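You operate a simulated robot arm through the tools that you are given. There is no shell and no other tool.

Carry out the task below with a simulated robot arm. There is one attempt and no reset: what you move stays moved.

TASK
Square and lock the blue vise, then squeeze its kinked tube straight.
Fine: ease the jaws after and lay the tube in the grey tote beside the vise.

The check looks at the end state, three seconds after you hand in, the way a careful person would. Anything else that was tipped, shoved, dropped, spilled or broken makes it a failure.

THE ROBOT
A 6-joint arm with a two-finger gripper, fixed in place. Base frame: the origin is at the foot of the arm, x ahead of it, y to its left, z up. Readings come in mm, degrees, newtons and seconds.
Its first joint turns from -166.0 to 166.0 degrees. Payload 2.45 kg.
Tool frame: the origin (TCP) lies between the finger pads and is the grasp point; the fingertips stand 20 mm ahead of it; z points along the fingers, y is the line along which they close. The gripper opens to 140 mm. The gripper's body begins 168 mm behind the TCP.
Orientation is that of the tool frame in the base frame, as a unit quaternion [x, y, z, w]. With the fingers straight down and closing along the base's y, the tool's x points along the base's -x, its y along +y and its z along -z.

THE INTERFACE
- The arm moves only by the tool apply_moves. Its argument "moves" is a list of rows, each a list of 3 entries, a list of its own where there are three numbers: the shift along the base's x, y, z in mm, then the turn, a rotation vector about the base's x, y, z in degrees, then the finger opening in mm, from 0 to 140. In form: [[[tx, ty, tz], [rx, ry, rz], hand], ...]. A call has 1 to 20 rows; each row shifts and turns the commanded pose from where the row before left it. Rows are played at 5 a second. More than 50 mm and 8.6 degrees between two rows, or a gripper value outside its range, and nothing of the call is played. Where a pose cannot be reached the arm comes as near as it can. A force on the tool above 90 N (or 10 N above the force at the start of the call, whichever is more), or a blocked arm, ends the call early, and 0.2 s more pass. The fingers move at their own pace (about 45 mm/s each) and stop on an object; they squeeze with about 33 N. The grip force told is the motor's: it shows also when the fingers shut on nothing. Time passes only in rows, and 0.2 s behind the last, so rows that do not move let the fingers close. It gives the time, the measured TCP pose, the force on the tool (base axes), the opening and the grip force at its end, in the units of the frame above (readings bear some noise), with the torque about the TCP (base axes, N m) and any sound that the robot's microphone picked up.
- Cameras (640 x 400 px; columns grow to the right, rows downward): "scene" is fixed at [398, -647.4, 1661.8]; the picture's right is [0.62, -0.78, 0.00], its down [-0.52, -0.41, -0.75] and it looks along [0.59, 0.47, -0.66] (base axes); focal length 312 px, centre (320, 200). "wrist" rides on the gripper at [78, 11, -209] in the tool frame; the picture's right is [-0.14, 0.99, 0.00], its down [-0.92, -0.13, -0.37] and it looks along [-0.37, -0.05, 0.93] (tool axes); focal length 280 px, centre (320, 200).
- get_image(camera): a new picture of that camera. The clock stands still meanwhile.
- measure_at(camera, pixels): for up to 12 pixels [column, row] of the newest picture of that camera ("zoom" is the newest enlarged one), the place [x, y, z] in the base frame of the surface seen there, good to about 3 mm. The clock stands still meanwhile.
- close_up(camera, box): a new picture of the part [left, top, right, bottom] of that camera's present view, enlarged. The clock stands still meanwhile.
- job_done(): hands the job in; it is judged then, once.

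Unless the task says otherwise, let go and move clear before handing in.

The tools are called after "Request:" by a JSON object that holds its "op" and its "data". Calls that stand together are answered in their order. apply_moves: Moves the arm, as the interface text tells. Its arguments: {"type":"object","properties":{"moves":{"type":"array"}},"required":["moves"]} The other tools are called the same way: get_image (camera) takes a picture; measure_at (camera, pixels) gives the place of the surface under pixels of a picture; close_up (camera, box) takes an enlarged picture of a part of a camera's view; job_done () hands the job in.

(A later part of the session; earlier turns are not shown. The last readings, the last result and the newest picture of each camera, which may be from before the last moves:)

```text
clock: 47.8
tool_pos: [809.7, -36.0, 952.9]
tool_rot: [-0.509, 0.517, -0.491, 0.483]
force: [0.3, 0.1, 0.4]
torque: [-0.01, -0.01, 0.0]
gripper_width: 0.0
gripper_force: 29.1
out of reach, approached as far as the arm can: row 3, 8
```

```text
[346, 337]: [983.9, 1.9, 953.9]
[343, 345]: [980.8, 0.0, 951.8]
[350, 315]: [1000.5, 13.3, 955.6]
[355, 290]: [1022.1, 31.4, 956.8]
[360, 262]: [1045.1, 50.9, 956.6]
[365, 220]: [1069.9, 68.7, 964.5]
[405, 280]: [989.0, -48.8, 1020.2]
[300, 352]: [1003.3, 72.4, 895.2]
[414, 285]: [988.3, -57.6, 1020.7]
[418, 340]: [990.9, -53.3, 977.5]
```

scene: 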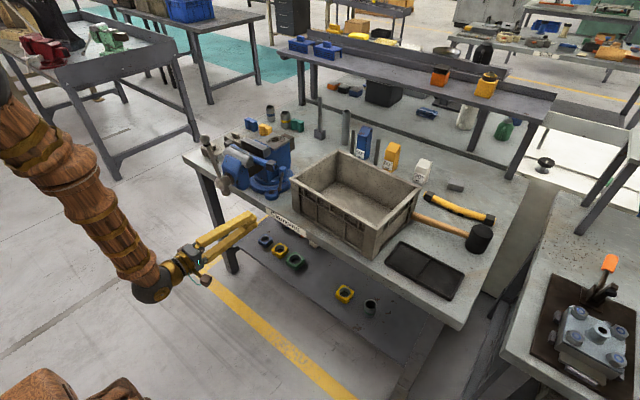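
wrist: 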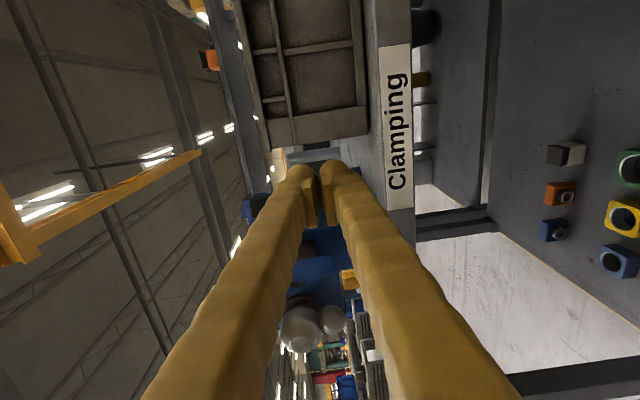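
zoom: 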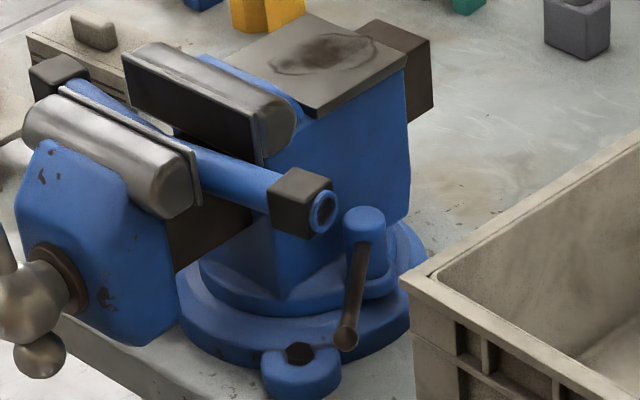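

Ball is at (984,1,949) and the tote corner at (988,−48). I'll advance along +x at y≈−27, checking the pose as the command and actual positions re-sync.

Request:
{"op": "apply_moves", "data": {"moves": [[[40, 0, 0], [0, 0, 0], 0], [[40, 0, 0], [0, 0, 0], 0], [[20, 0, 0], [0, 0, 0], 0], [[0, 0, 0], [0, 0, 0], 0]]}}

Request:
{"op": "close_up", "data": {"camera": "scene", "box": [190, 130, 320, 230]}}

```text
clock: 48.8
tool_pos: [911.8, -36.0, 954.0]
tool_rot: [-0.509, 0.517, -0.491, 0.482]
force: [-0.5, 0.1, -1.5]
torque: [0.01, -0.01, -0.02]
gripper_width: 0.0
gripper_force: 29.5
```

```text
4.00 times, centred on (255, 180) of scene
```

zoom: 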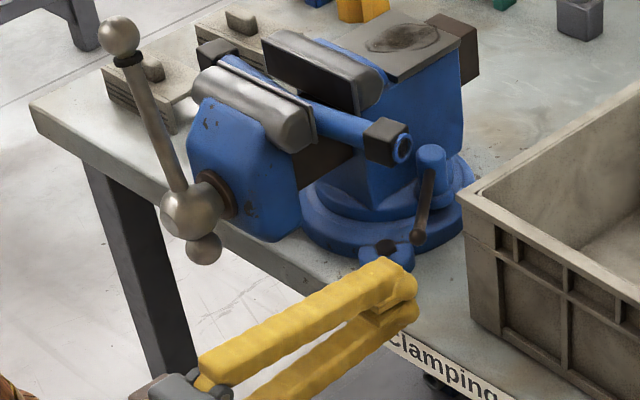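

The pose follows commands again: TCP (912,−36,954), tip at x≈932 below the tube. I'll shift to y≈−27 and advance until the tip is at x≈982, next to the ball.

Request:
{"op": "apply_moves", "data": {"moves": [[[10, 9, -2], [0, 0, 0], 0], [[20, 0, -1], [0, 0, 0], 0], [[20, 0, 0], [0, 0, 0], 0], [[0, 0, 0], [0, 0, 0], 0]]}}

Request:
{"op": "close_up", "data": {"camera": "scene", "box": [230, 130, 320, 200]}}

Request:
{"op": "get_image", "data": {"camera": "wrist"}}

```text
clock: 49.8
tool_pos: [961.3, -26.6, 951.7]
tool_rot: [-0.509, 0.517, -0.491, 0.482]
force: [0.7, -0.2, -0.7]
torque: [0.01, 0.03, -0.01]
gripper_width: 0.0
gripper_force: 29.4
```

```text
5.71 times, centred on (275, 165) of scene
```

zoom: 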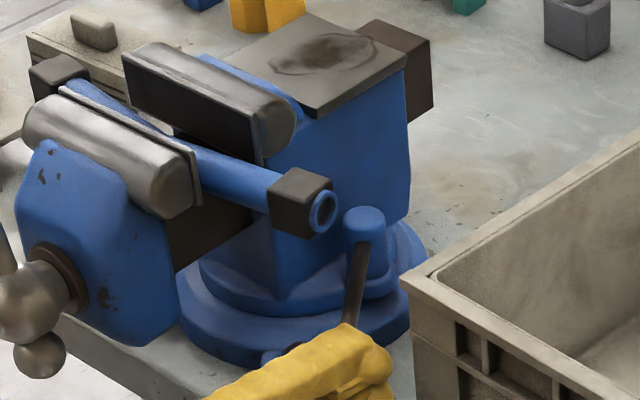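

```text
taken
```

wrist: 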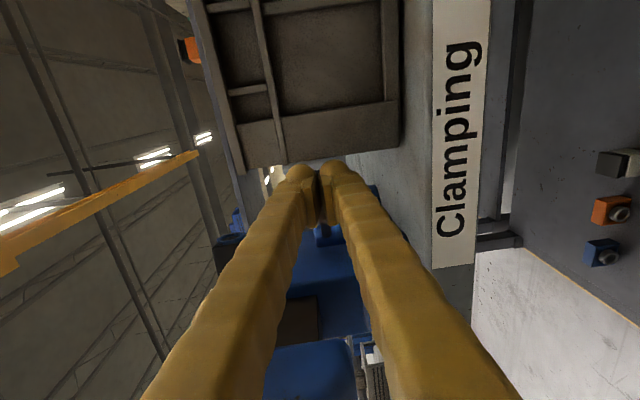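

The peg is beside the ball with no contact force. I'll push in +y 20 mm in small steps and watch the force.

Request:
{"op": "apply_moves", "data": {"moves": [[[0, 4, 0], [0, 0, 0], 0], [[0, 4, 0], [0, 0, 0], 0], [[0, 4, 0], [0, 0, 0], 0], [[0, 4, 0], [0, 0, 0], 0], [[0, 4, 0], [0, 0, 0], 0], [[0, 0, 0], [0, 0, 0], 0]]}}

Request:
{"op": "close_up", "data": {"camera": "scene", "box": [230, 130, 320, 200]}}

```text
clock: 51.2
tool_pos: [959.9, -7.5, 951.8]
tool_rot: [-0.509, 0.517, -0.492, 0.482]
force: [-0.2, 0.2, 0.4]
torque: [0.02, 0.03, 0.0]
gripper_width: 0.0
gripper_force: 29.8
```

```text
5.71 times, centred on (275, 165) of scene
```

zoom: 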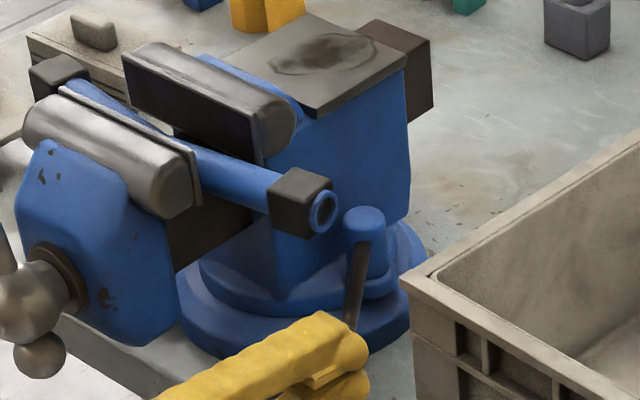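

No contact: the tip (x≈980) passed just in front of the ball. I'll go back to y≈−27, advance 12 mm deeper, then push again.

Request:
{"op": "apply_moves", "data": {"moves": [[[-4, -6, 0], [0, 0, 0], 0], [[0, -6, 0], [0, 0, 0], 0], [[4, -6, 0], [0, 0, 0], 0], [[6, 0, 0], [0, 0, 0], 0], [[7, 0, 0], [0, 0, 0], 0], [[0, 0, 0], [0, 0, 0], 0]]}}

Request:
{"op": "apply_moves", "data": {"moves": [[[0, 4, 0], [0, 0, 0], 0], [[0, 4, 0], [0, 0, 0], 0], [[0, 4, 0], [0, 0, 0], 0], [[0, 4, 0], [0, 0, 0], 0], [[0, 4, 0], [0, 0, 0], 0], [[0, 0, 0], [0, 0, 0], 0]]}}

Request:
{"op": "close_up", "data": {"camera": "scene", "box": [230, 130, 320, 200]}}

```text
clock: 52.6
tool_pos: [974.0, -25.3, 951.7]
tool_rot: [-0.509, 0.516, -0.491, 0.482]
force: [-0.3, 0.2, 0.7]
torque: [0.01, -0.02, 0.01]
gripper_width: 0.0
gripper_force: 29.3
```

```text
clock: 54.0
tool_pos: [972.7, -4.8, 951.0]
tool_rot: [-0.51, 0.517, -0.491, 0.482]
force: [-0.1, 0.1, -0.1]
torque: [0.0, 0.0, -0.02]
gripper_width: 0.1
gripper_force: 29.4
```

```text
5.71 times, centred on (275, 165) of scene
```

zoom: 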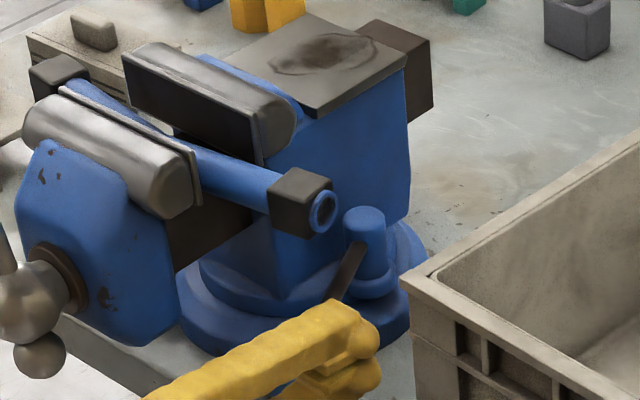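

The rod has turned further (now from (360,255) to (340,300) in the zoom), with negligible force. I'll continue pushing +y, easing x back a little as the ball retreats.

Request:
{"op": "apply_moves", "data": {"moves": [[[-1, 4, 0], [0, 0, 0], 0], [[-1, 4, 0], [0, 0, 0], 0], [[-1, 4, 0], [0, 0, 0], 0], [[-1, 4, 0], [0, 0, 0], 0], [[0, 4, 0], [0, 0, 0], 0], [[0, 0, 0], [0, 0, 0], 0]]}}

Request:
{"op": "close_up", "data": {"camera": "scene", "box": [230, 130, 320, 200]}}

```text
clock: 54.9
tool_pos: [971.1, -1.9, 952.0]
tool_rot: [-0.506, 0.521, -0.494, 0.479]
force: [7.2, -10.4, -6.0]
torque: [-0.14, 0.0, -0.21]
gripper_width: 5.9
gripper_force: 29.5
stopped in row 4: the force on the tool passed its limit at 100 N (the readings are from after the stop); the commanded pose is now the measured one
```

```text
5.71 times, centred on (275, 165) of scene
```

zoom: 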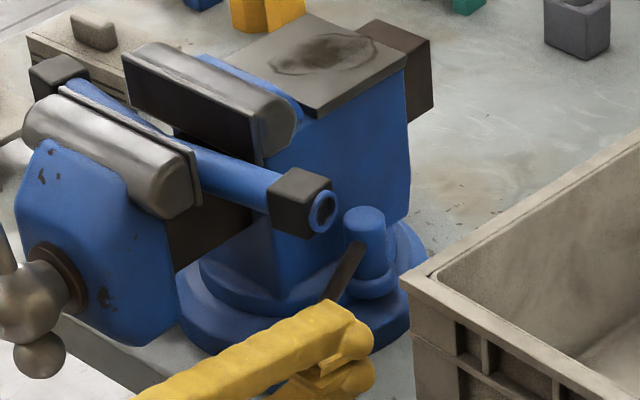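

A 100 N spike stopped the push with the vise unmoved in the picture (jaw end (200,205), cap same), so the lever has reached its stop and the swivel appears clamped. I'll back off in −y and withdraw in −x, then inspect.

Request:
{"op": "apply_moves", "data": {"moves": [[[0, -4, 0], [0, 0, 0], 6], [[0, -5, 0], [0, 0, 0], 0], [[-8, -8, 0], [0, 0, 0], 0], [[-40, 0, 0], [0, 0, 0], 0], [[-40, 0, 0], [0, 0, 0], 0], [[-40, 0, 0], [0, 0, 0], 0], [[0, 0, 0], [0, 0, 0], 0]]}}

Request:
{"op": "close_up", "data": {"camera": "scene", "box": [230, 130, 320, 200]}}

Request:
{"op": "measure_at", "data": {"camera": "zoom", "pixels": [[352, 255], [345, 275], [338, 292], [330, 310], [325, 325], [318, 335], [365, 220]]}}

```text
clock: 56.5
tool_pos: [842.2, -15.8, 950.6]
tool_rot: [-0.505, 0.521, -0.493, 0.479]
force: [0.2, -0.5, -0.6]
torque: [0.02, 0.03, 0.0]
gripper_width: 0.0
gripper_force: 29.2
```

```text
5.71 times, centred on (275, 165) of scene
```

zoom: 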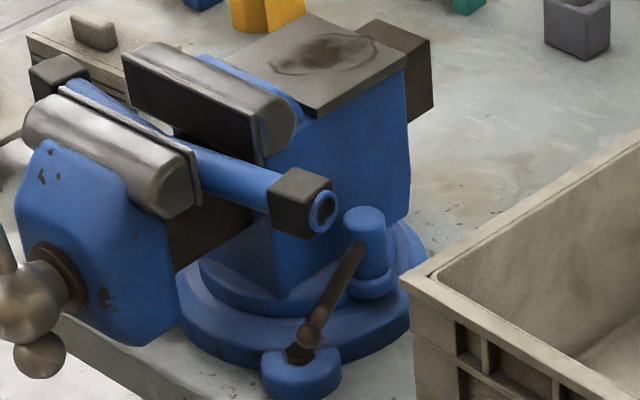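

```text
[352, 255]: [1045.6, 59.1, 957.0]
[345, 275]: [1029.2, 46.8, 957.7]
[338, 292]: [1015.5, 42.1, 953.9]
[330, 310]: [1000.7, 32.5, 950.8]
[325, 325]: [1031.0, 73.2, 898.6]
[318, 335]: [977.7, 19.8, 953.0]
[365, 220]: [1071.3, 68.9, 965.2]
```

The lever now rests at ≈65° against its stop. Next the screw handle: I'll measure its bar, both balls and the hub from the scene camera.

Request:
{"op": "close_up", "data": {"camera": "scene", "box": [190, 120, 280, 200]}}

Request:
{"op": "measure_at", "data": {"camera": "zoom", "pixels": [[105, 95], [120, 125], [135, 170], [150, 210], [165, 255], [175, 280], [190, 310], [205, 315], [213, 355], [250, 280], [285, 290], [230, 270]]}}

```text
5.00 times, centred on (235, 160) of scene
```

zoom: 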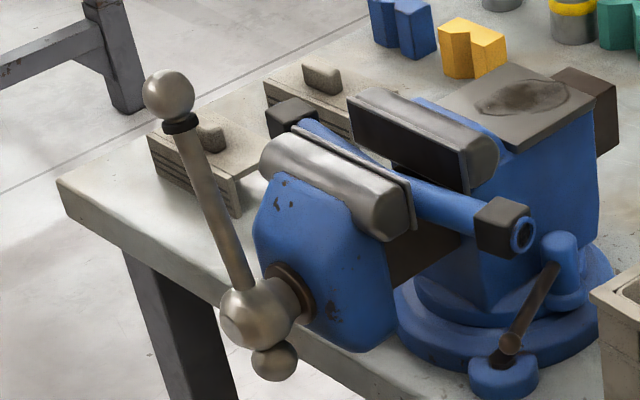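

```text
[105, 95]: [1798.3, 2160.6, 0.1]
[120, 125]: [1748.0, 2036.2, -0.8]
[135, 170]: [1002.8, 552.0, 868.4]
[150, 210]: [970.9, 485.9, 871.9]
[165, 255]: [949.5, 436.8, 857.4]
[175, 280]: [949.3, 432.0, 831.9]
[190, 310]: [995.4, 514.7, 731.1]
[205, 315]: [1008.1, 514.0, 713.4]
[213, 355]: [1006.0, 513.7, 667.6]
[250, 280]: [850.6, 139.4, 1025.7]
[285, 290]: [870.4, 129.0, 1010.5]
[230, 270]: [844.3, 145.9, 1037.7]
```

Request:
{"op": "measure_at", "data": {"camera": "zoom", "pixels": [[168, 95], [182, 125], [195, 155], [208, 190], [222, 225], [238, 265], [258, 310], [275, 360], [300, 305], [340, 320], [345, 230], [235, 320]]}}

```text
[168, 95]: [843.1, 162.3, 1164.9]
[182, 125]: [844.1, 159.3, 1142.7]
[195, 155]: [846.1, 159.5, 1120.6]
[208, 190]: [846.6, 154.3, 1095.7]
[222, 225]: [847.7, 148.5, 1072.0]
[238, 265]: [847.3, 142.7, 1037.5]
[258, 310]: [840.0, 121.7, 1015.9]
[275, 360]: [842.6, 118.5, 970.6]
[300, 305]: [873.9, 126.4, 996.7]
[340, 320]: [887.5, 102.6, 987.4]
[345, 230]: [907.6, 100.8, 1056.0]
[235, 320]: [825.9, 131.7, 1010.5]
```

Handle geometry: hub centre ≈ (853,139,1015), upper ball ≈ (853,170,1154), lower ball ≈ (853,127,959), so the bar leans 12.5° toward +y. I'll raise the closed peg over the ball and lower it on the bar's +y side, ready to push it clockwise (seen from the robot).

Request:
{"op": "apply_moves", "data": {"moves": [[[1, 0, 41.6], [0, 0, 0], 0], [[1, 0, 41.6], [0, 0, 0], 0], [[1, 0, 41.6], [0, 0, 0], 0], [[1, 0, 41.6], [0, 0, 0], 0], [[2, 0, 41.6], [0, 0, 0], 0], [[2, 0, 41.6], [0, 0, 0], 0], [[0, 46.2, 0], [0, 0, 0], 0], [[0, 46.2, 0], [0, 0, 0], 0], [[0, 46.2, 0], [0, 0, 0], 0], [[0, 46.2, 0], [0, 0, 0], 0], [[0, 46.2, 0], [0, 0, 0], 0], [[0, 0, 0], [0, 0, 0], 0]]}}

Request:
{"op": "get_image", "data": {"camera": "wrist"}}

Request:
{"op": "close_up", "data": {"camera": "scene", "box": [140, 80, 300, 200]}}

```text
clock: 59.0
tool_pos: [850.2, 214.8, 1199.2]
tool_rot: [-0.505, 0.521, -0.494, 0.479]
force: [0.1, 0.1, -0.8]
torque: [-0.02, 0.05, -0.01]
gripper_width: 0.0
gripper_force: 29.6
```

```text
taken
```

wrist: 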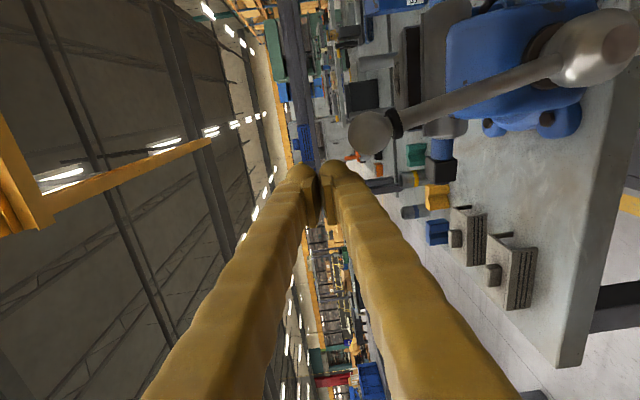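

```text
3.33 times, centred on (220, 140) of scene
```

zoom: 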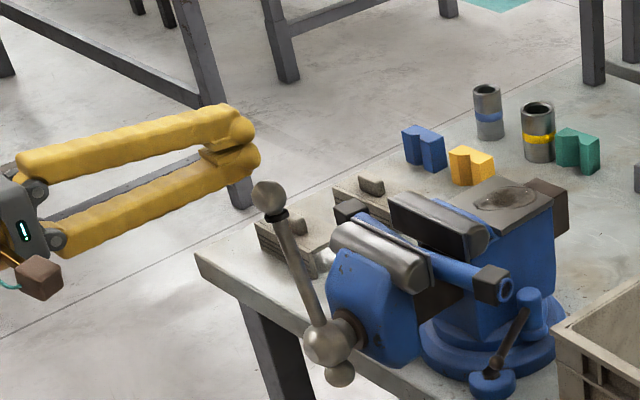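

The peg is up at (850,215,1199) beyond the ball. I'll refine the handle geometry from this wrist view (ball (370,132), bar (410,120)–(550,75), hub (600,45)).

Request:
{"op": "measure_at", "data": {"camera": "wrist", "pixels": [[370, 132], [420, 117], [450, 105], [480, 95], [510, 85], [540, 75], [590, 50], [610, 40], [545, 50], [500, 60], [470, 50], [450, 40]]}}

```text
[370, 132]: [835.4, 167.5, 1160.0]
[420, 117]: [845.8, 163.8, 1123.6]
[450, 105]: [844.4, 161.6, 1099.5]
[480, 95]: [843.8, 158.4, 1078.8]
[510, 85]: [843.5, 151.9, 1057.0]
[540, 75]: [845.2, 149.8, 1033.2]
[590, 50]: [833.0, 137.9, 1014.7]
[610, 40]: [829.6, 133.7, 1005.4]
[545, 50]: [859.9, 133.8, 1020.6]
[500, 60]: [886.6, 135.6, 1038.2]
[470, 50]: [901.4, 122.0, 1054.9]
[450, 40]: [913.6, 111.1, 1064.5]
```

Bar centre x≈852 and hub ≈ (852,137,1012) are confirmed. I'll lower the peg beside the bar to z≈1097.

Request:
{"op": "apply_moves", "data": {"moves": [[[0, 0, -34], [0, 0, 0], 0], [[0, 0, -34], [0, 0, 0], 0], [[2, 0, -34], [0, 0, 0], 0], [[0, -10, 0], [0, 0, 0], 0], [[0, -8, 0], [0, 0, 0], 0], [[0, 0, 0], [0, 0, 0], 0]]}}

Request:
{"op": "get_image", "data": {"camera": "wrist"}}

Request:
{"op": "close_up", "data": {"camera": "scene", "box": [140, 80, 300, 200]}}

```text
clock: 60.5
tool_pos: [854.3, 195.5, 1099.6]
tool_rot: [-0.505, 0.521, -0.494, 0.479]
force: [-0.3, 0.1, -0.6]
torque: [-0.03, 0.01, 0.0]
gripper_width: 0.0
gripper_force: 29.8
```

```text
taken
```

wrist: 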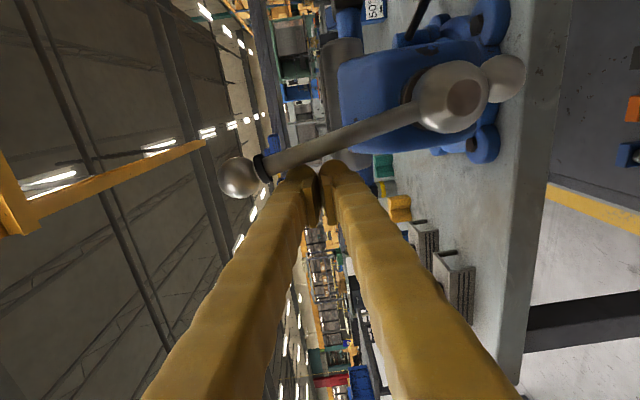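

```text
3.33 times, centred on (220, 140) of scene
```

zoom: 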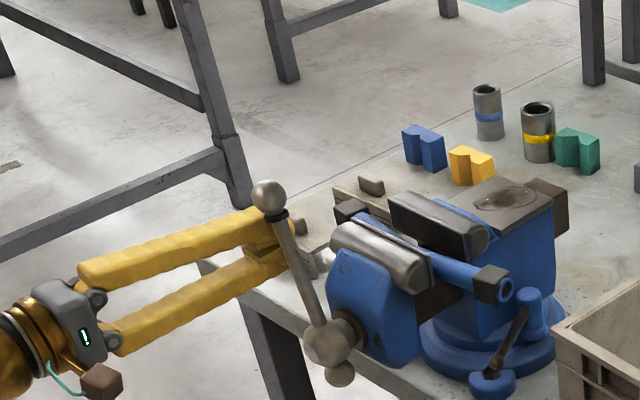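

The peg lies alongside the bar without contact. I'll push it slowly to vertical first and read the force.

Request:
{"op": "apply_moves", "data": {"moves": [[[0, -10, -2], [0, 0, 0], 0], [[0, -5.5, 2], [0, 0, 0], 0], [[0, -5.5, 2], [0, 0, 0], 0], [[0, -5.5, 1.5], [0, 0, 0], 0], [[0, -5, 1], [0, 0, 0], 0]]}}

Request:
{"op": "close_up", "data": {"camera": "scene", "box": [190, 120, 280, 200]}}

```text
clock: 61.6
tool_pos: [852.9, 164.2, 1103.2]
tool_rot: [-0.505, 0.521, -0.494, 0.479]
force: [2.8, 3.2, 0.1]
torque: [0.01, 0.01, 0.05]
gripper_width: 0.0
gripper_force: 29.4
```

```text
5.00 times, centred on (235, 160) of scene
```

zoom: 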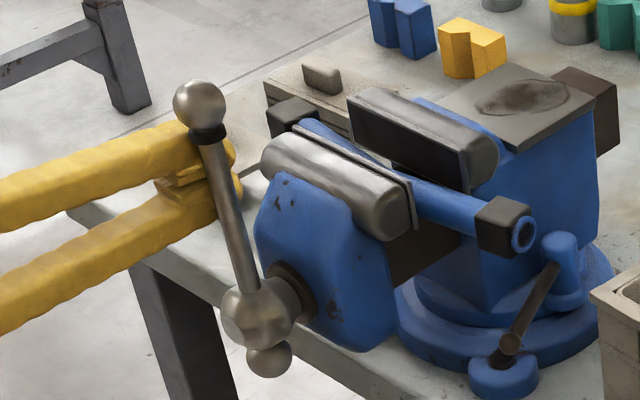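

The handle turned at only ~3 N and the vise didn't shift (jaw end still at (410,225)), so the swivel is locked. I'll push the bar on round to horizontal.

Request:
{"op": "apply_moves", "data": {"moves": [[[0, -10.65, 2.2], [0, 0, 0], 0], [[0, -10.65, 2.2], [0, 0, 0], 0], [[0, -11.6, -0.6], [0, 0, 0], 0], [[0, -11.6, -0.6], [0, 0, 0], 0], [[0, -11.75, -4], [0, 0, 0], 0], [[0, -11.75, -4], [0, 0, 0], 0], [[0, -10.7, -7.5], [0, 0, 0], 0], [[0, -10.7, -7.5], [0, 0, 0], 0], [[0, -8.35, -10.8], [0, 0, 0], 0], [[0, -8.35, -10.8], [0, 0, 0], 0], [[0, -4.95, -13.3], [0, 0, 0], 0], [[0, -4.95, -13.3], [0, 0, 0], 0]]}}

Request:
{"op": "close_up", "data": {"camera": "scene", "box": [190, 120, 310, 210]}}

Request:
{"op": "get_image", "data": {"camera": "wrist"}}

```text
clock: 64.2
tool_pos: [851.9, 46.9, 1036.0]
tool_rot: [-0.505, 0.521, -0.494, 0.479]
force: [-0.1, -0.4, -1.2]
torque: [-0.01, -0.02, 0.01]
gripper_width: 0.0
gripper_force: 29.2
```

```text
4.44 times, centred on (250, 165) of scene
```

zoom: 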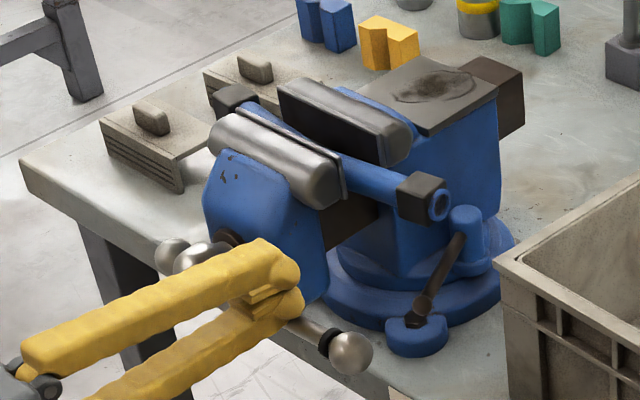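

```text
taken
```

wrist: 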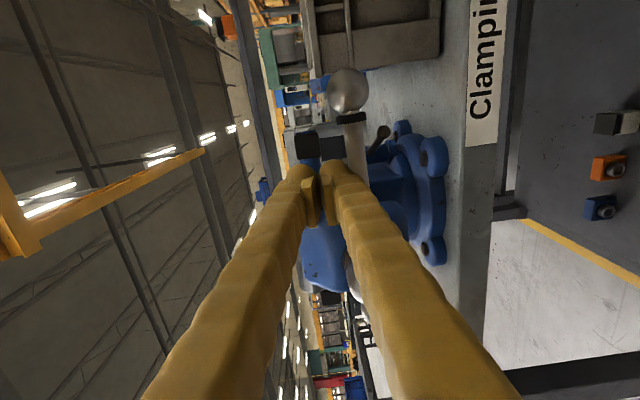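

The bar is now horizontal (ball at zoom (350,352)), force ~1 N. I'll continue round to the bottom.

Request:
{"op": "apply_moves", "data": {"moves": [[[0, -1.85, -10], [0, 0, 0], 0], [[0, -1.85, -10], [0, 0, 0], 0], [[0, 0.6, -10.9], [0, 0, 0], 0], [[0, 0.6, -10.9], [0, 0, 0], 0], [[0, 3.65, -11.1], [0, 0, 0], 0], [[0, 3.65, -11.1], [0, 0, 0], 0], [[0, 6.85, -10.3], [0, 0, 0], 0], [[0, 6.85, -10.3], [0, 0, 0], 0], [[0, 10.1, -8.4], [0, 0, 0], 0], [[0, 10.1, -8.4], [0, 0, 0], 0], [[0, 12.65, -5.3], [0, 0, 0], 0], [[0, 12.65, -5.3], [0, 0, 0], 0]]}}

Request:
{"op": "close_up", "data": {"camera": "scene", "box": [190, 120, 310, 210]}}

Request:
{"op": "get_image", "data": {"camera": "wrist"}}

```text
clock: 66.8
tool_pos: [854.0, 111.4, 922.3]
tool_rot: [-0.505, 0.521, -0.494, 0.479]
force: [0.6, -7.1, -0.5]
torque: [0.1, 0.03, -0.09]
gripper_width: 0.1
gripper_force: 29.2
```

```text
4.44 times, centred on (250, 165) of scene
```

zoom: 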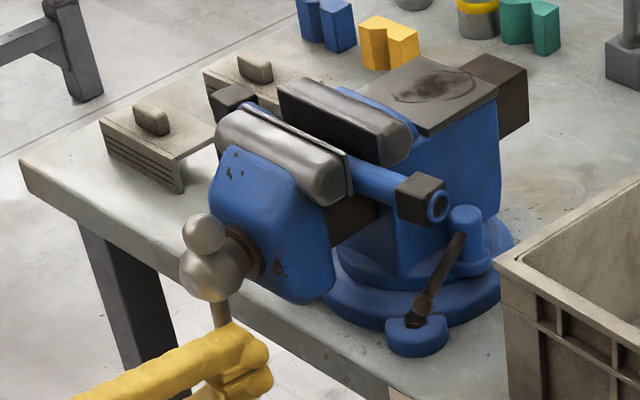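

```text
taken
```

wrist: 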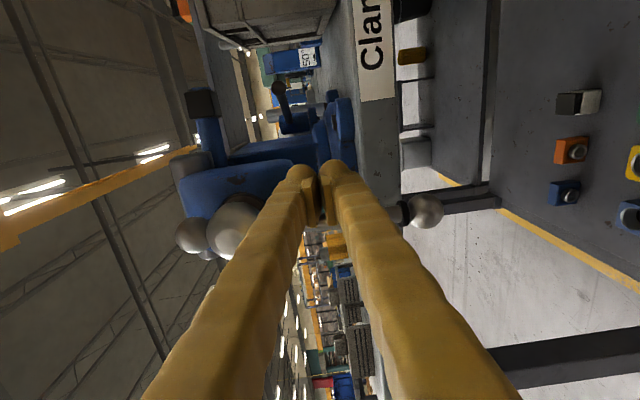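

The jaws are closing (front jaw end moved right to (350,185)), so this direction is correct. I'll measure the gap and hub advance now.

Request:
{"op": "measure_at", "data": {"camera": "zoom", "pixels": [[244, 108], [340, 160], [346, 175], [285, 88], [390, 135], [385, 150], [205, 270], [222, 310], [203, 230], [395, 190], [240, 95], [437, 205]]}}

```text
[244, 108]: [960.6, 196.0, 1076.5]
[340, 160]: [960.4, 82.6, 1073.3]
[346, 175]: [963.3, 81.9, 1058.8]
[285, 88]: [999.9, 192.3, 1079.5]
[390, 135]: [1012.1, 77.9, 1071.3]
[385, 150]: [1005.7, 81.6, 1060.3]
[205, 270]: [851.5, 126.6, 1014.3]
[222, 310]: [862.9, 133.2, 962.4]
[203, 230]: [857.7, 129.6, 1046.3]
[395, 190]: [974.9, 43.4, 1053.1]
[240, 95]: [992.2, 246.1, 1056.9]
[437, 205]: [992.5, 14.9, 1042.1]
```

Front jaw face is at x≈962 and rear at ≈1003: gap ≈41 mm, i.e. about 12 mm closed in ~190°, so roughly 24 mm per turn. I'll continue turning 60° in small steps, following the screw in +x, and watch the force.

Request:
{"op": "apply_moves", "data": {"moves": [[[3, 5.3, -1.1], [0, 0, 0], 0], [[3, 5.3, -1.1], [0, 0, 0], 0], [[1, 10.7, -2.2], [0, 0, 0], 0], [[0.5, 11.6, 0.6], [0, 0, 0], 0], [[0.5, 11.6, 0.6], [0, 0, 0], 0], [[0.5, 11.75, 4], [0, 0, 0], 0], [[0.5, 11.75, 4], [0, 0, 0], 0]]}}

Request:
{"op": "close_up", "data": {"camera": "scene", "box": [210, 120, 300, 190]}}

```text
clock: 68.5
tool_pos: [861.4, 179.5, 928.0]
tool_rot: [-0.506, 0.521, -0.493, 0.479]
force: [2.6, -7.3, -5.6]
torque: [0.07, 0.12, -0.07]
gripper_width: 0.0
gripper_force: 29.6
```

```text
5.71 times, centred on (255, 155) of scene
```

zoom: 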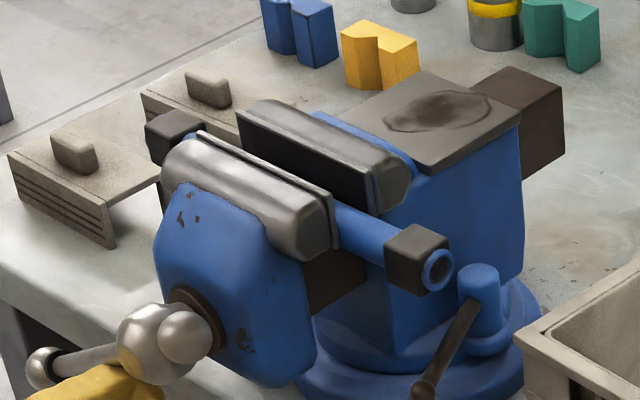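

Force is ~9 N; handle at about 225°. I'll turn another 45° and check the gap.

Request:
{"op": "apply_moves", "data": {"moves": [[[0.5, 10.7, 7.5], [0, 0, 0], 0], [[0.5, 10.7, 7.5], [0, 0, 0], 0], [[0.5, 8.35, 10.8], [0, 0, 0], 0], [[0.5, 8.35, 10.8], [0, 0, 0], 0], [[0.5, 4.95, 13.3], [0, 0, 0], 0], [[0.5, 4.95, 13.3], [0, 0, 0], 0]]}}

Request:
{"op": "close_up", "data": {"camera": "scene", "box": [210, 120, 300, 190]}}

Request:
{"op": "get_image", "data": {"camera": "wrist"}}

```text
clock: 69.8
tool_pos: [865.4, 228.4, 990.8]
tool_rot: [-0.506, 0.52, -0.493, 0.48]
force: [-5.7, -2.4, -17.3]
torque: [0.31, -0.03, -0.06]
gripper_width: 0.1
gripper_force: 29.5
```

```text
5.71 times, centred on (255, 155) of scene
```

zoom: 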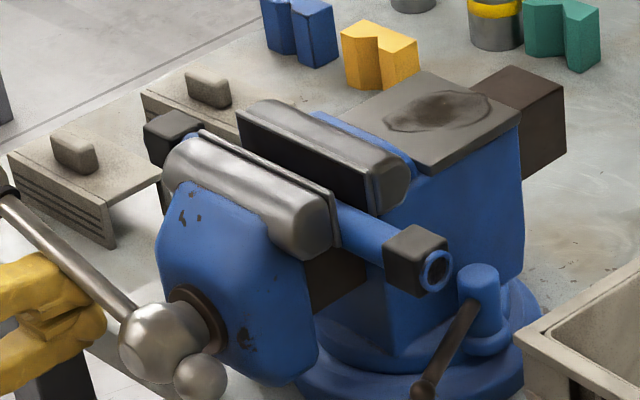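

```text
taken
```

wrist: 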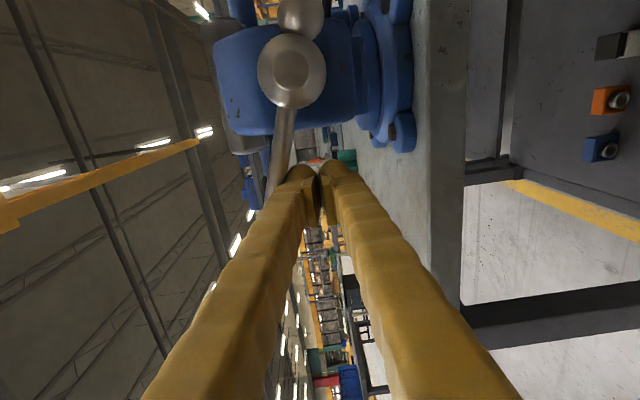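

Force has grown to ~17 N as the jaw meets the tube. I'll measure the gap and look along the tube.

Request:
{"op": "measure_at", "data": {"camera": "zoom", "pixels": [[205, 140], [328, 205], [335, 225], [245, 112], [370, 185], [385, 185], [415, 245], [170, 125], [350, 210], [375, 230], [165, 330], [437, 270]]}}

Request:
{"op": "measure_at", "data": {"camera": "zoom", "pixels": [[180, 135], [190, 133], [340, 210], [360, 218], [370, 240], [380, 215], [345, 235], [360, 260], [280, 140], [320, 160], [300, 150], [260, 125]]}}

```text
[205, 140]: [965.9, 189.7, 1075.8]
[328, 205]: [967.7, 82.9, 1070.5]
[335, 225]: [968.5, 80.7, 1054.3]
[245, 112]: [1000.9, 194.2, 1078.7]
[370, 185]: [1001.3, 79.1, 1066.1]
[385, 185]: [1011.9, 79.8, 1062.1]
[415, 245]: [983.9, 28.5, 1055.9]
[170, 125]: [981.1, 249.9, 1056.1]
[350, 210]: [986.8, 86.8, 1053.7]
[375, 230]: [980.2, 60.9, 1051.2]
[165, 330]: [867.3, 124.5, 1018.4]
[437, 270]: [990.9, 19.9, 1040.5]
```

```text
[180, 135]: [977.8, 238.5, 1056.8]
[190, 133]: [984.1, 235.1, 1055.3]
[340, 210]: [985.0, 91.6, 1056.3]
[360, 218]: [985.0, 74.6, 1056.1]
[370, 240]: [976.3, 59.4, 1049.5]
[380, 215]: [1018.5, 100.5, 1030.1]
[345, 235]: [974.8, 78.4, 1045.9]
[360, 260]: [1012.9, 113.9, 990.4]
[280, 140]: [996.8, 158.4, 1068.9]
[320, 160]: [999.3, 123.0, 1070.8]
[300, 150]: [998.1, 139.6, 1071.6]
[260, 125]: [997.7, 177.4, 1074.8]
```

The gap is now ≈33 mm (968 to 1001) with the tube between. I'll turn another 15° and check the force and picture.

Request:
{"op": "apply_moves", "data": {"moves": [[[0.5, 1.85, 10], [0, 0, 0], 0], [[0.5, 1.85, 10], [0, 0, 0], 0], [[0, 0, 0], [0, 0, 0], 0]]}}

Request:
{"op": "close_up", "data": {"camera": "scene", "box": [220, 125, 290, 185]}}

```text
clock: 70.7
tool_pos: [866.5, 231.6, 1011.0]
tool_rot: [-0.506, 0.52, -0.494, 0.479]
force: [-4.4, 1.2, -17.2]
torque: [0.21, -0.08, -0.07]
gripper_width: 0.2
gripper_force: 29.1
```

```text
6.67 times, centred on (255, 155) of scene
```

zoom: 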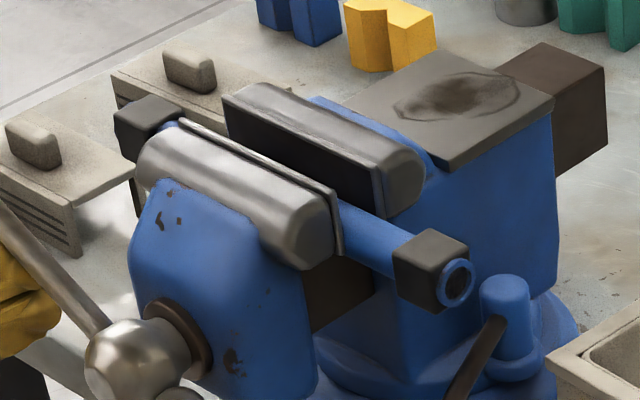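

Force is steady at 17 N, and the jaw advances. I'll turn another 15°.

Request:
{"op": "apply_moves", "data": {"moves": [[[0.5, -0.6, 10.9], [0, 0, 0], 0], [[0.5, -0.6, 10.9], [0, 0, 0], 0], [[0, 0, 0], [0, 0, 0], 0]]}}

Request:
{"op": "close_up", "data": {"camera": "scene", "box": [220, 125, 290, 185]}}

Request:
{"op": "measure_at", "data": {"camera": "zoom", "pixels": [[190, 135], [330, 200], [338, 225], [375, 180], [345, 225], [360, 230], [375, 240], [390, 250], [170, 130], [140, 115], [420, 255], [270, 130]]}}

```text
clock: 71.5
tool_pos: [868.3, 231.0, 1033.6]
tool_rot: [-0.505, 0.521, -0.494, 0.48]
force: [-4.3, 4.2, -15.4]
torque: [0.07, -0.06, -0.03]
gripper_width: 0.0
gripper_force: 29.0
```

```text
6.67 times, centred on (255, 155) of scene
```

zoom: 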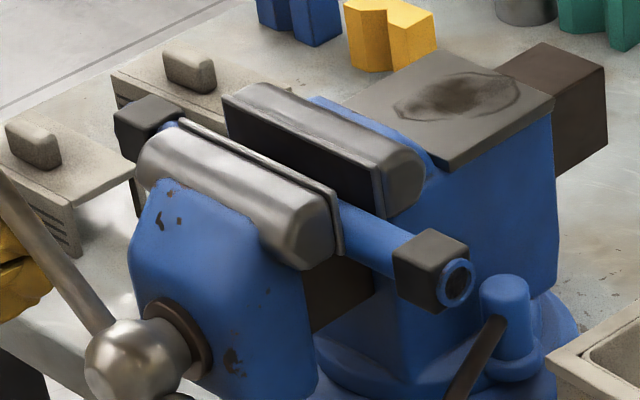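

```text
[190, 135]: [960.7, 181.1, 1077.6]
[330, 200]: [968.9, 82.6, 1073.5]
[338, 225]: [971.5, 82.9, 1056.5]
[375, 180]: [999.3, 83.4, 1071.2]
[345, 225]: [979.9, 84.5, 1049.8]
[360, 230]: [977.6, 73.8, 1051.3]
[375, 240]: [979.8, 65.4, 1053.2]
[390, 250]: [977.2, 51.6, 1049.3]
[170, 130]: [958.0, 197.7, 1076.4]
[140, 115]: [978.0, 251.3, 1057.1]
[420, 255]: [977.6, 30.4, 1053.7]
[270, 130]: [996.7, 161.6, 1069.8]
```

The readings change slowly (about 1 mm per 15°), force ~16 N. I'll go on 15° at a time.

Request:
{"op": "apply_moves", "data": {"moves": [[[0.5, -3.65, 11.1], [0, 0, 0], 0], [[0.5, -3.65, 11.1], [0, 0, 0], 0], [[0, 0, 0], [0, 0, 0], 0]]}}

Request:
{"op": "close_up", "data": {"camera": "scene", "box": [220, 125, 290, 185]}}

```text
clock: 72.2
tool_pos: [869.4, 222.7, 1055.1]
tool_rot: [-0.505, 0.52, -0.494, 0.481]
force: [-3.2, 6.4, -13.9]
torque: [0.04, -0.03, 0.0]
gripper_width: 0.0
gripper_force: 28.7
```

```text
6.67 times, centred on (255, 155) of scene
```

zoom: 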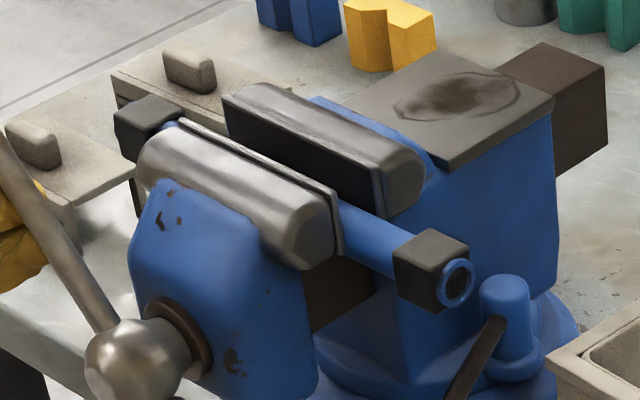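

The jaw plate edge stays at x≈343 across these steps, so I'll turn further (30°) and then examine more carefully.

Request:
{"op": "apply_moves", "data": {"moves": [[[0.5, -6.85, 10.3], [0, 0, 0], 0], [[0.5, -6.85, 10.3], [0, 0, 0], 0], [[0.5, -10.1, 8.4], [0, 0, 0], 0], [[0.5, -10.1, 8.4], [0, 0, 0], 0], [[0, 0, 0], [0, 0, 0], 0]]}}

Request:
{"op": "close_up", "data": {"camera": "scene", "box": [220, 125, 290, 185]}}

Request:
{"op": "get_image", "data": {"camera": "wrist"}}

```text
clock: 73.5
tool_pos: [871.5, 190.7, 1093.1]
tool_rot: [-0.505, 0.52, -0.494, 0.48]
force: [13.1, 15.7, -4.3]
torque: [-0.06, 0.38, 0.28]
gripper_width: 0.1
gripper_force: 29.5
```

```text
6.67 times, centred on (255, 155) of scene
```

zoom: 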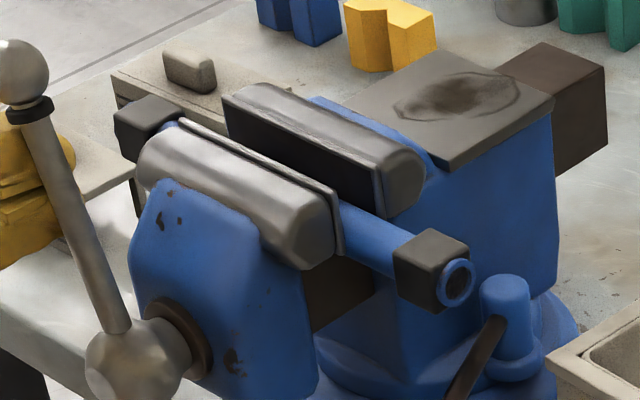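

```text
taken
```

wrist: 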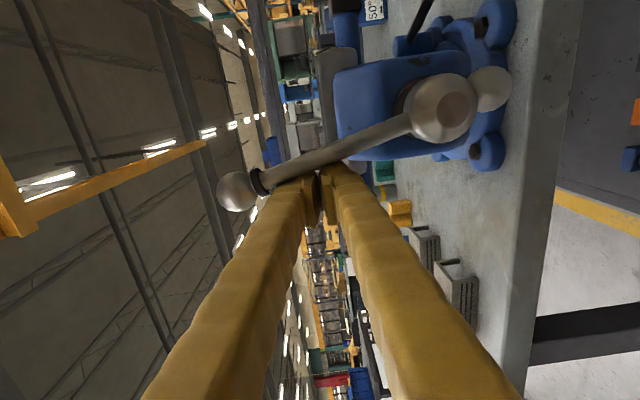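

The handle is back near the top with the jaw plate apparently stopped at zoom x≈343 and the force rising to ~20 N, suggesting the tube is being pinched. I'll push 15–20° more and read the force.

Request:
{"op": "apply_moves", "data": {"moves": [[[0, -8.5, 3.5], [0, 0, 0], 0], [[0, -8.5, 3.5], [0, 0, 0], 0], [[0, -8.3, 3], [0, 0, 0], 0], [[0, 0, 0], [0, 0, 0], 0]]}}

Request:
{"op": "close_up", "data": {"camera": "scene", "box": [220, 125, 290, 185]}}

```text
clock: 74.5
tool_pos: [870.4, 165.1, 1102.5]
tool_rot: [-0.505, 0.521, -0.494, 0.479]
force: [10.1, 22.4, -6.7]
torque: [0.45, 0.14, 0.31]
gripper_width: 5.8
gripper_force: 29.6
```

```text
6.67 times, centred on (255, 155) of scene
```

zoom: 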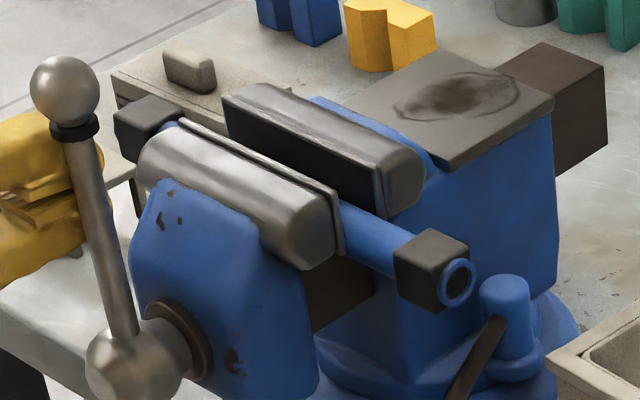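

The force is now ~25 N with the jaw still at the same place, so the pinch is building. Before turning further I'll back the peg off and see whether the handle holds, then look at the tube from above.

Request:
{"op": "apply_moves", "data": {"moves": [[[0, 6, 0], [0, 0, 0], 0], [[0, 10, 0], [0, 0, 0], 0], [[0, 10, 0], [0, 0, 0], 0], [[0, 10, 0], [0, 0, 0], 0], [[0, 0, 0], [0, 0, 0], 0]]}}

Request:
{"op": "close_up", "data": {"camera": "scene", "box": [200, 115, 290, 190]}}

```text
clock: 75.7
tool_pos: [870.2, 200.6, 1101.9]
tool_rot: [-0.505, 0.521, -0.494, 0.48]
force: [-0.1, 0.1, -0.3]
torque: [-0.01, 0.0, 0.01]
gripper_width: 0.0
gripper_force: 29.7
```

```text
5.33 times, centred on (245, 152) of scene
```

zoom: 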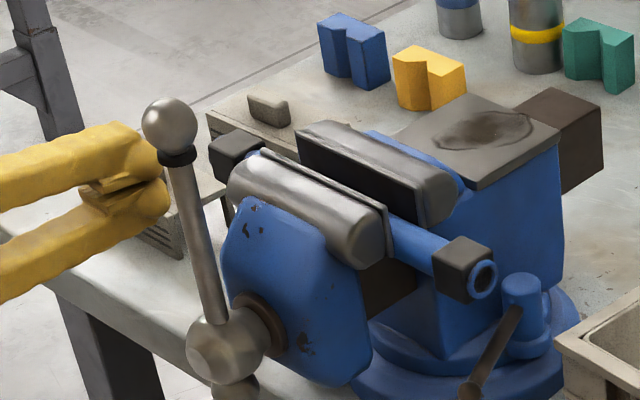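

The handle holds by itself (ball (170,125), same lean). I'll rise and pitch the tool down to view the tube from above.

Request:
{"op": "apply_moves", "data": {"moves": [[[0, 5, 40], [0, 0, 0], 0], [[0, 0, 45], [0, 0, 0], 0], [[0, 0, 50], [0, 0, 0], 0], [[0, -7, 2], [0, 7.5, 0], 0], [[0, -8, 2], [0, 7.5, 0], 0], [[0, -8, 2], [0, 7.5, 0], 0], [[0, -8, 2], [0, 7.5, 0], 0], [[0, -8, 2], [0, 7.5, 0], 0], [[0, -8, 2], [0, 7.5, 0], 0], [[0, -8, 2], [0, 7.5, 0], 0], [[0, -8, 2], [0, 7.5, 0], 0], [[0, 0, 0], [0, 0, 0], 0]]}}

Request:
{"op": "get_image", "data": {"camera": "wrist"}}

```text
clock: 78.2
tool_pos: [869.8, 177.4, 1244.5]
tool_rot: [-0.603, 0.615, -0.367, 0.352]
force: [-0.9, 0.1, -0.3]
torque: [0.01, 0.02, -0.01]
gripper_width: 0.0
gripper_force: 29.2
out of reach, approached as far as the arm can: row 7, 8, 9, 10, 11
```

```text
taken
```

wrist: 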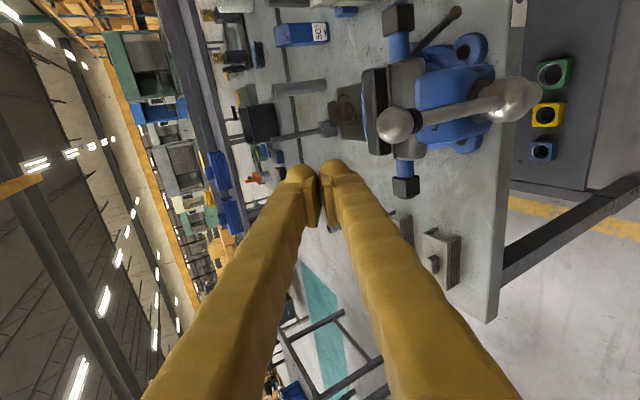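

The arm stopped partway in pitch, but the tube's both ends are visible ((398,20) to (405,187)). I'll zoom in there.

Request:
{"op": "close_up", "data": {"camera": "wrist", "box": [330, 0, 530, 210]}}

Request:
{"op": "measure_at", "data": {"camera": "wrist", "pixels": [[398, 18], [397, 40], [398, 50], [404, 165], [405, 187], [404, 172], [385, 75], [372, 100], [410, 75], [420, 155], [378, 150], [403, 180]]}}

```text
1.90 times, centred on (430, 105) of wrist
```

zoom: 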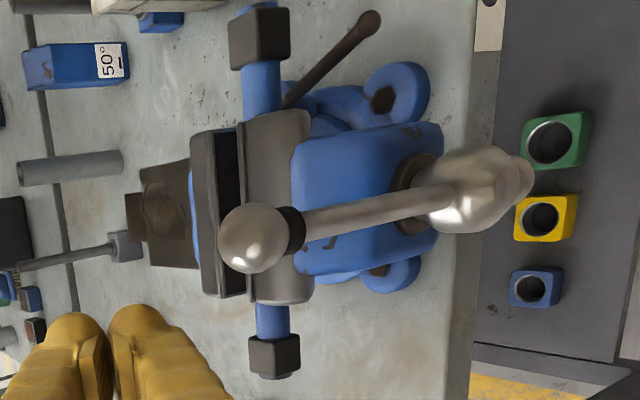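

```text
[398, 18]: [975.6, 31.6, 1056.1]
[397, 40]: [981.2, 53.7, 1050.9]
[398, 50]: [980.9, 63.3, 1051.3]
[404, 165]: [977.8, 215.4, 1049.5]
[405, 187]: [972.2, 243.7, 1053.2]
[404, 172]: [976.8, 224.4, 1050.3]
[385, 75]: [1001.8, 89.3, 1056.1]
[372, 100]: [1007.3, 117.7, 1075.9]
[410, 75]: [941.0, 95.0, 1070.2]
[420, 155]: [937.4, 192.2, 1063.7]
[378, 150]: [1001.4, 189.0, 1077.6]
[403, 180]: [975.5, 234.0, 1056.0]
```

Request:
{"op": "close_up", "data": {"camera": "wrist", "box": [370, 0, 450, 60]}}

Request:
{"op": "close_up", "data": {"camera": "wrist", "box": [370, 140, 450, 200]}}

```text
6.67 times, centred on (410, 30) of wrist
```

zoom: 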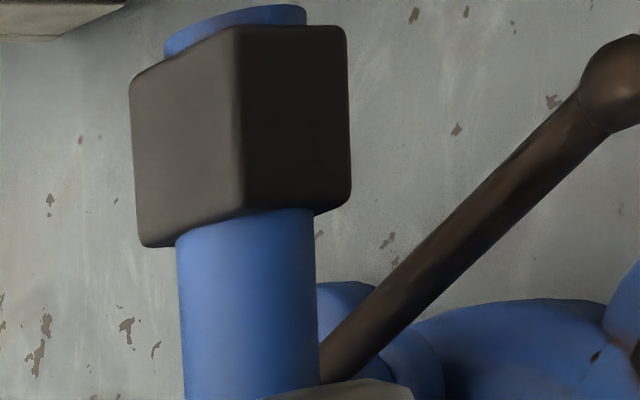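

```text
6.67 times, centred on (410, 170) of wrist
```

zoom: 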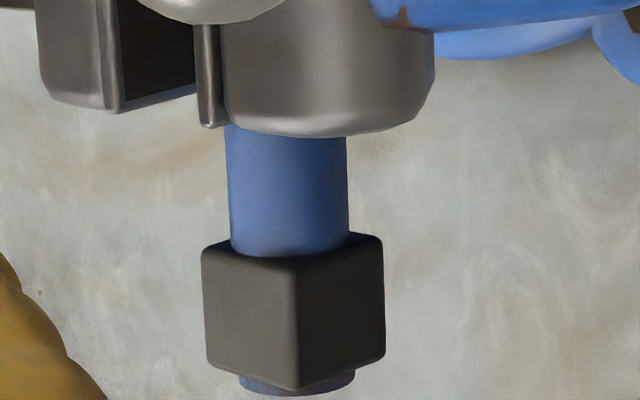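

Both exposed tube segments run at the same slope in the picture (0.040 vs 0.038), so the kink has been pressed straight. Now I'll level the tool again and bring the peg down on the −y side of the bar to ease the jaws by turning the other way.

Request:
{"op": "apply_moves", "data": {"moves": [[[0, -20, 0], [0, -7, 0], 0], [[0, -24, 0], [0, -7, 0], 0], [[0, -24, 0], [0, -7, 0], 0], [[0, -24, 0], [0, -6, 0], 0], [[0, 0, -35], [0, 0, 0], 0], [[0, 0, -35], [0, 0, 0], 0], [[0, 0, -35], [0, 0, 0], 0], [[0, 0, -33], [0, 0, 0], 0], [[0, 0, 0], [0, 0, 0], 0]]}}

Request:
{"op": "get_image", "data": {"camera": "wrist"}}

Request:
{"op": "close_up", "data": {"camera": "scene", "box": [180, 110, 290, 200]}}

```text
clock: 80.2
tool_pos: [870.6, 86.9, 1104.6]
tool_rot: [-0.5, 0.515, -0.499, 0.486]
force: [0.1, -0.2, -0.2]
torque: [-0.04, -0.04, 0.01]
gripper_width: 0.0
gripper_force: 29.4
```

```text
taken
```

wrist: 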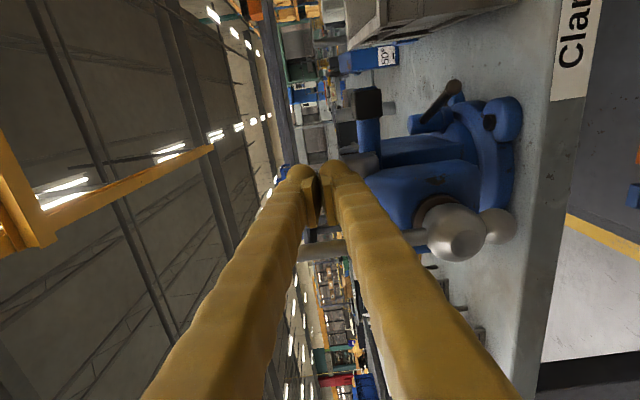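

```text
4.44 times, centred on (235, 155) of scene
```

zoom: 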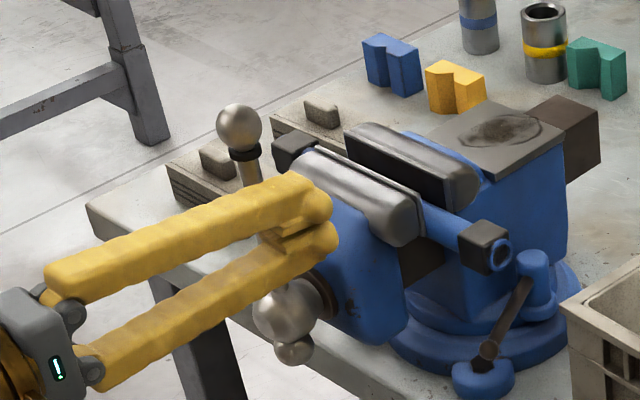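

The peg is in place on the −y side of the bar. I'll push it +y, easing the jaws through the first 90°.

Request:
{"op": "apply_moves", "data": {"moves": [[[0, 12, -1], [0, 0, 0], 0], [[0, 12, 0], [0, 0, 0], 0], [[-0.5, 10.65, 2.2], [0, 0, 0], 0], [[-0.5, 10.65, 2.2], [0, 0, 0], 0], [[-0.5, 11.6, -0.6], [0, 0, 0], 0], [[-0.5, 11.6, -0.6], [0, 0, 0], 0], [[-0.5, 11.75, -4], [0, 0, 0], 0], [[-0.5, 11.75, -4], [0, 0, 0], 0], [[-0.5, 10.7, -7.5], [0, 0, 0], 0], [[-0.5, 10.7, -7.5], [0, 0, 0], 0], [[-0.5, 8.35, -10.8], [0, 0, 0], 0], [[-0.5, 8.35, -10.8], [0, 0, 0], 0], [[-0.5, 4.95, -13.3], [0, 0, 0], 0], [[-0.5, 4.95, -13.3], [0, 0, 0], 0]]}}

Request:
{"op": "close_up", "data": {"camera": "scene", "box": [200, 115, 290, 190]}}

```text
clock: 83.2
tool_pos: [865.2, 226.7, 1034.2]
tool_rot: [-0.501, 0.516, -0.498, 0.485]
force: [0.8, -0.4, 2.5]
torque: [0.0, -0.02, -0.04]
gripper_width: 0.0
gripper_force: 29.3
```

```text
5.33 times, centred on (245, 152) of scene
```

zoom: 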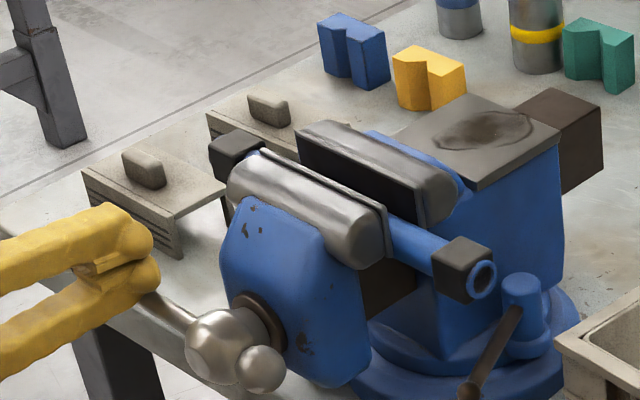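

The handle is at horizontal on the +y side and the jaw has begun to ease. I'll continue round to the bottom.

Request:
{"op": "apply_moves", "data": {"moves": [[[-0.5, 1.85, -10], [0, 0, 0], 0], [[-0.5, 1.85, -10], [0, 0, 0], 0], [[-0.5, -0.6, -10.9], [0, 0, 0], 0], [[-0.5, -0.6, -10.9], [0, 0, 0], 0], [[-0.5, -3.65, -11.1], [0, 0, 0], 0], [[-0.5, -3.65, -11.1], [0, 0, 0], 0], [[-0.5, -6.85, -10.3], [0, 0, 0], 0], [[-0.5, -6.85, -10.3], [0, 0, 0], 0], [[-0.5, -10.1, -8.4], [0, 0, 0], 0], [[-0.5, -10.1, -8.4], [0, 0, 0], 0], [[-0.5, -12.65, -5.3], [0, 0, 0], 0], [[-0.5, -12.65, -5.3], [0, 0, 0], 0]]}}

Request:
{"op": "close_up", "data": {"camera": "scene", "box": [200, 115, 290, 190]}}

```text
clock: 85.8
tool_pos: [859.0, 163.2, 924.5]
tool_rot: [-0.5, 0.516, -0.498, 0.485]
force: [0.7, 0.6, 0.4]
torque: [0.0, 0.0, 0.03]
gripper_width: 0.0
gripper_force: 29.0
```

```text
5.33 times, centred on (245, 152) of scene
```

zoom: 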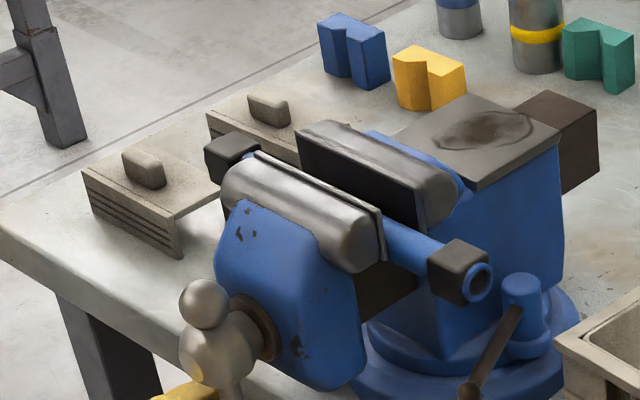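

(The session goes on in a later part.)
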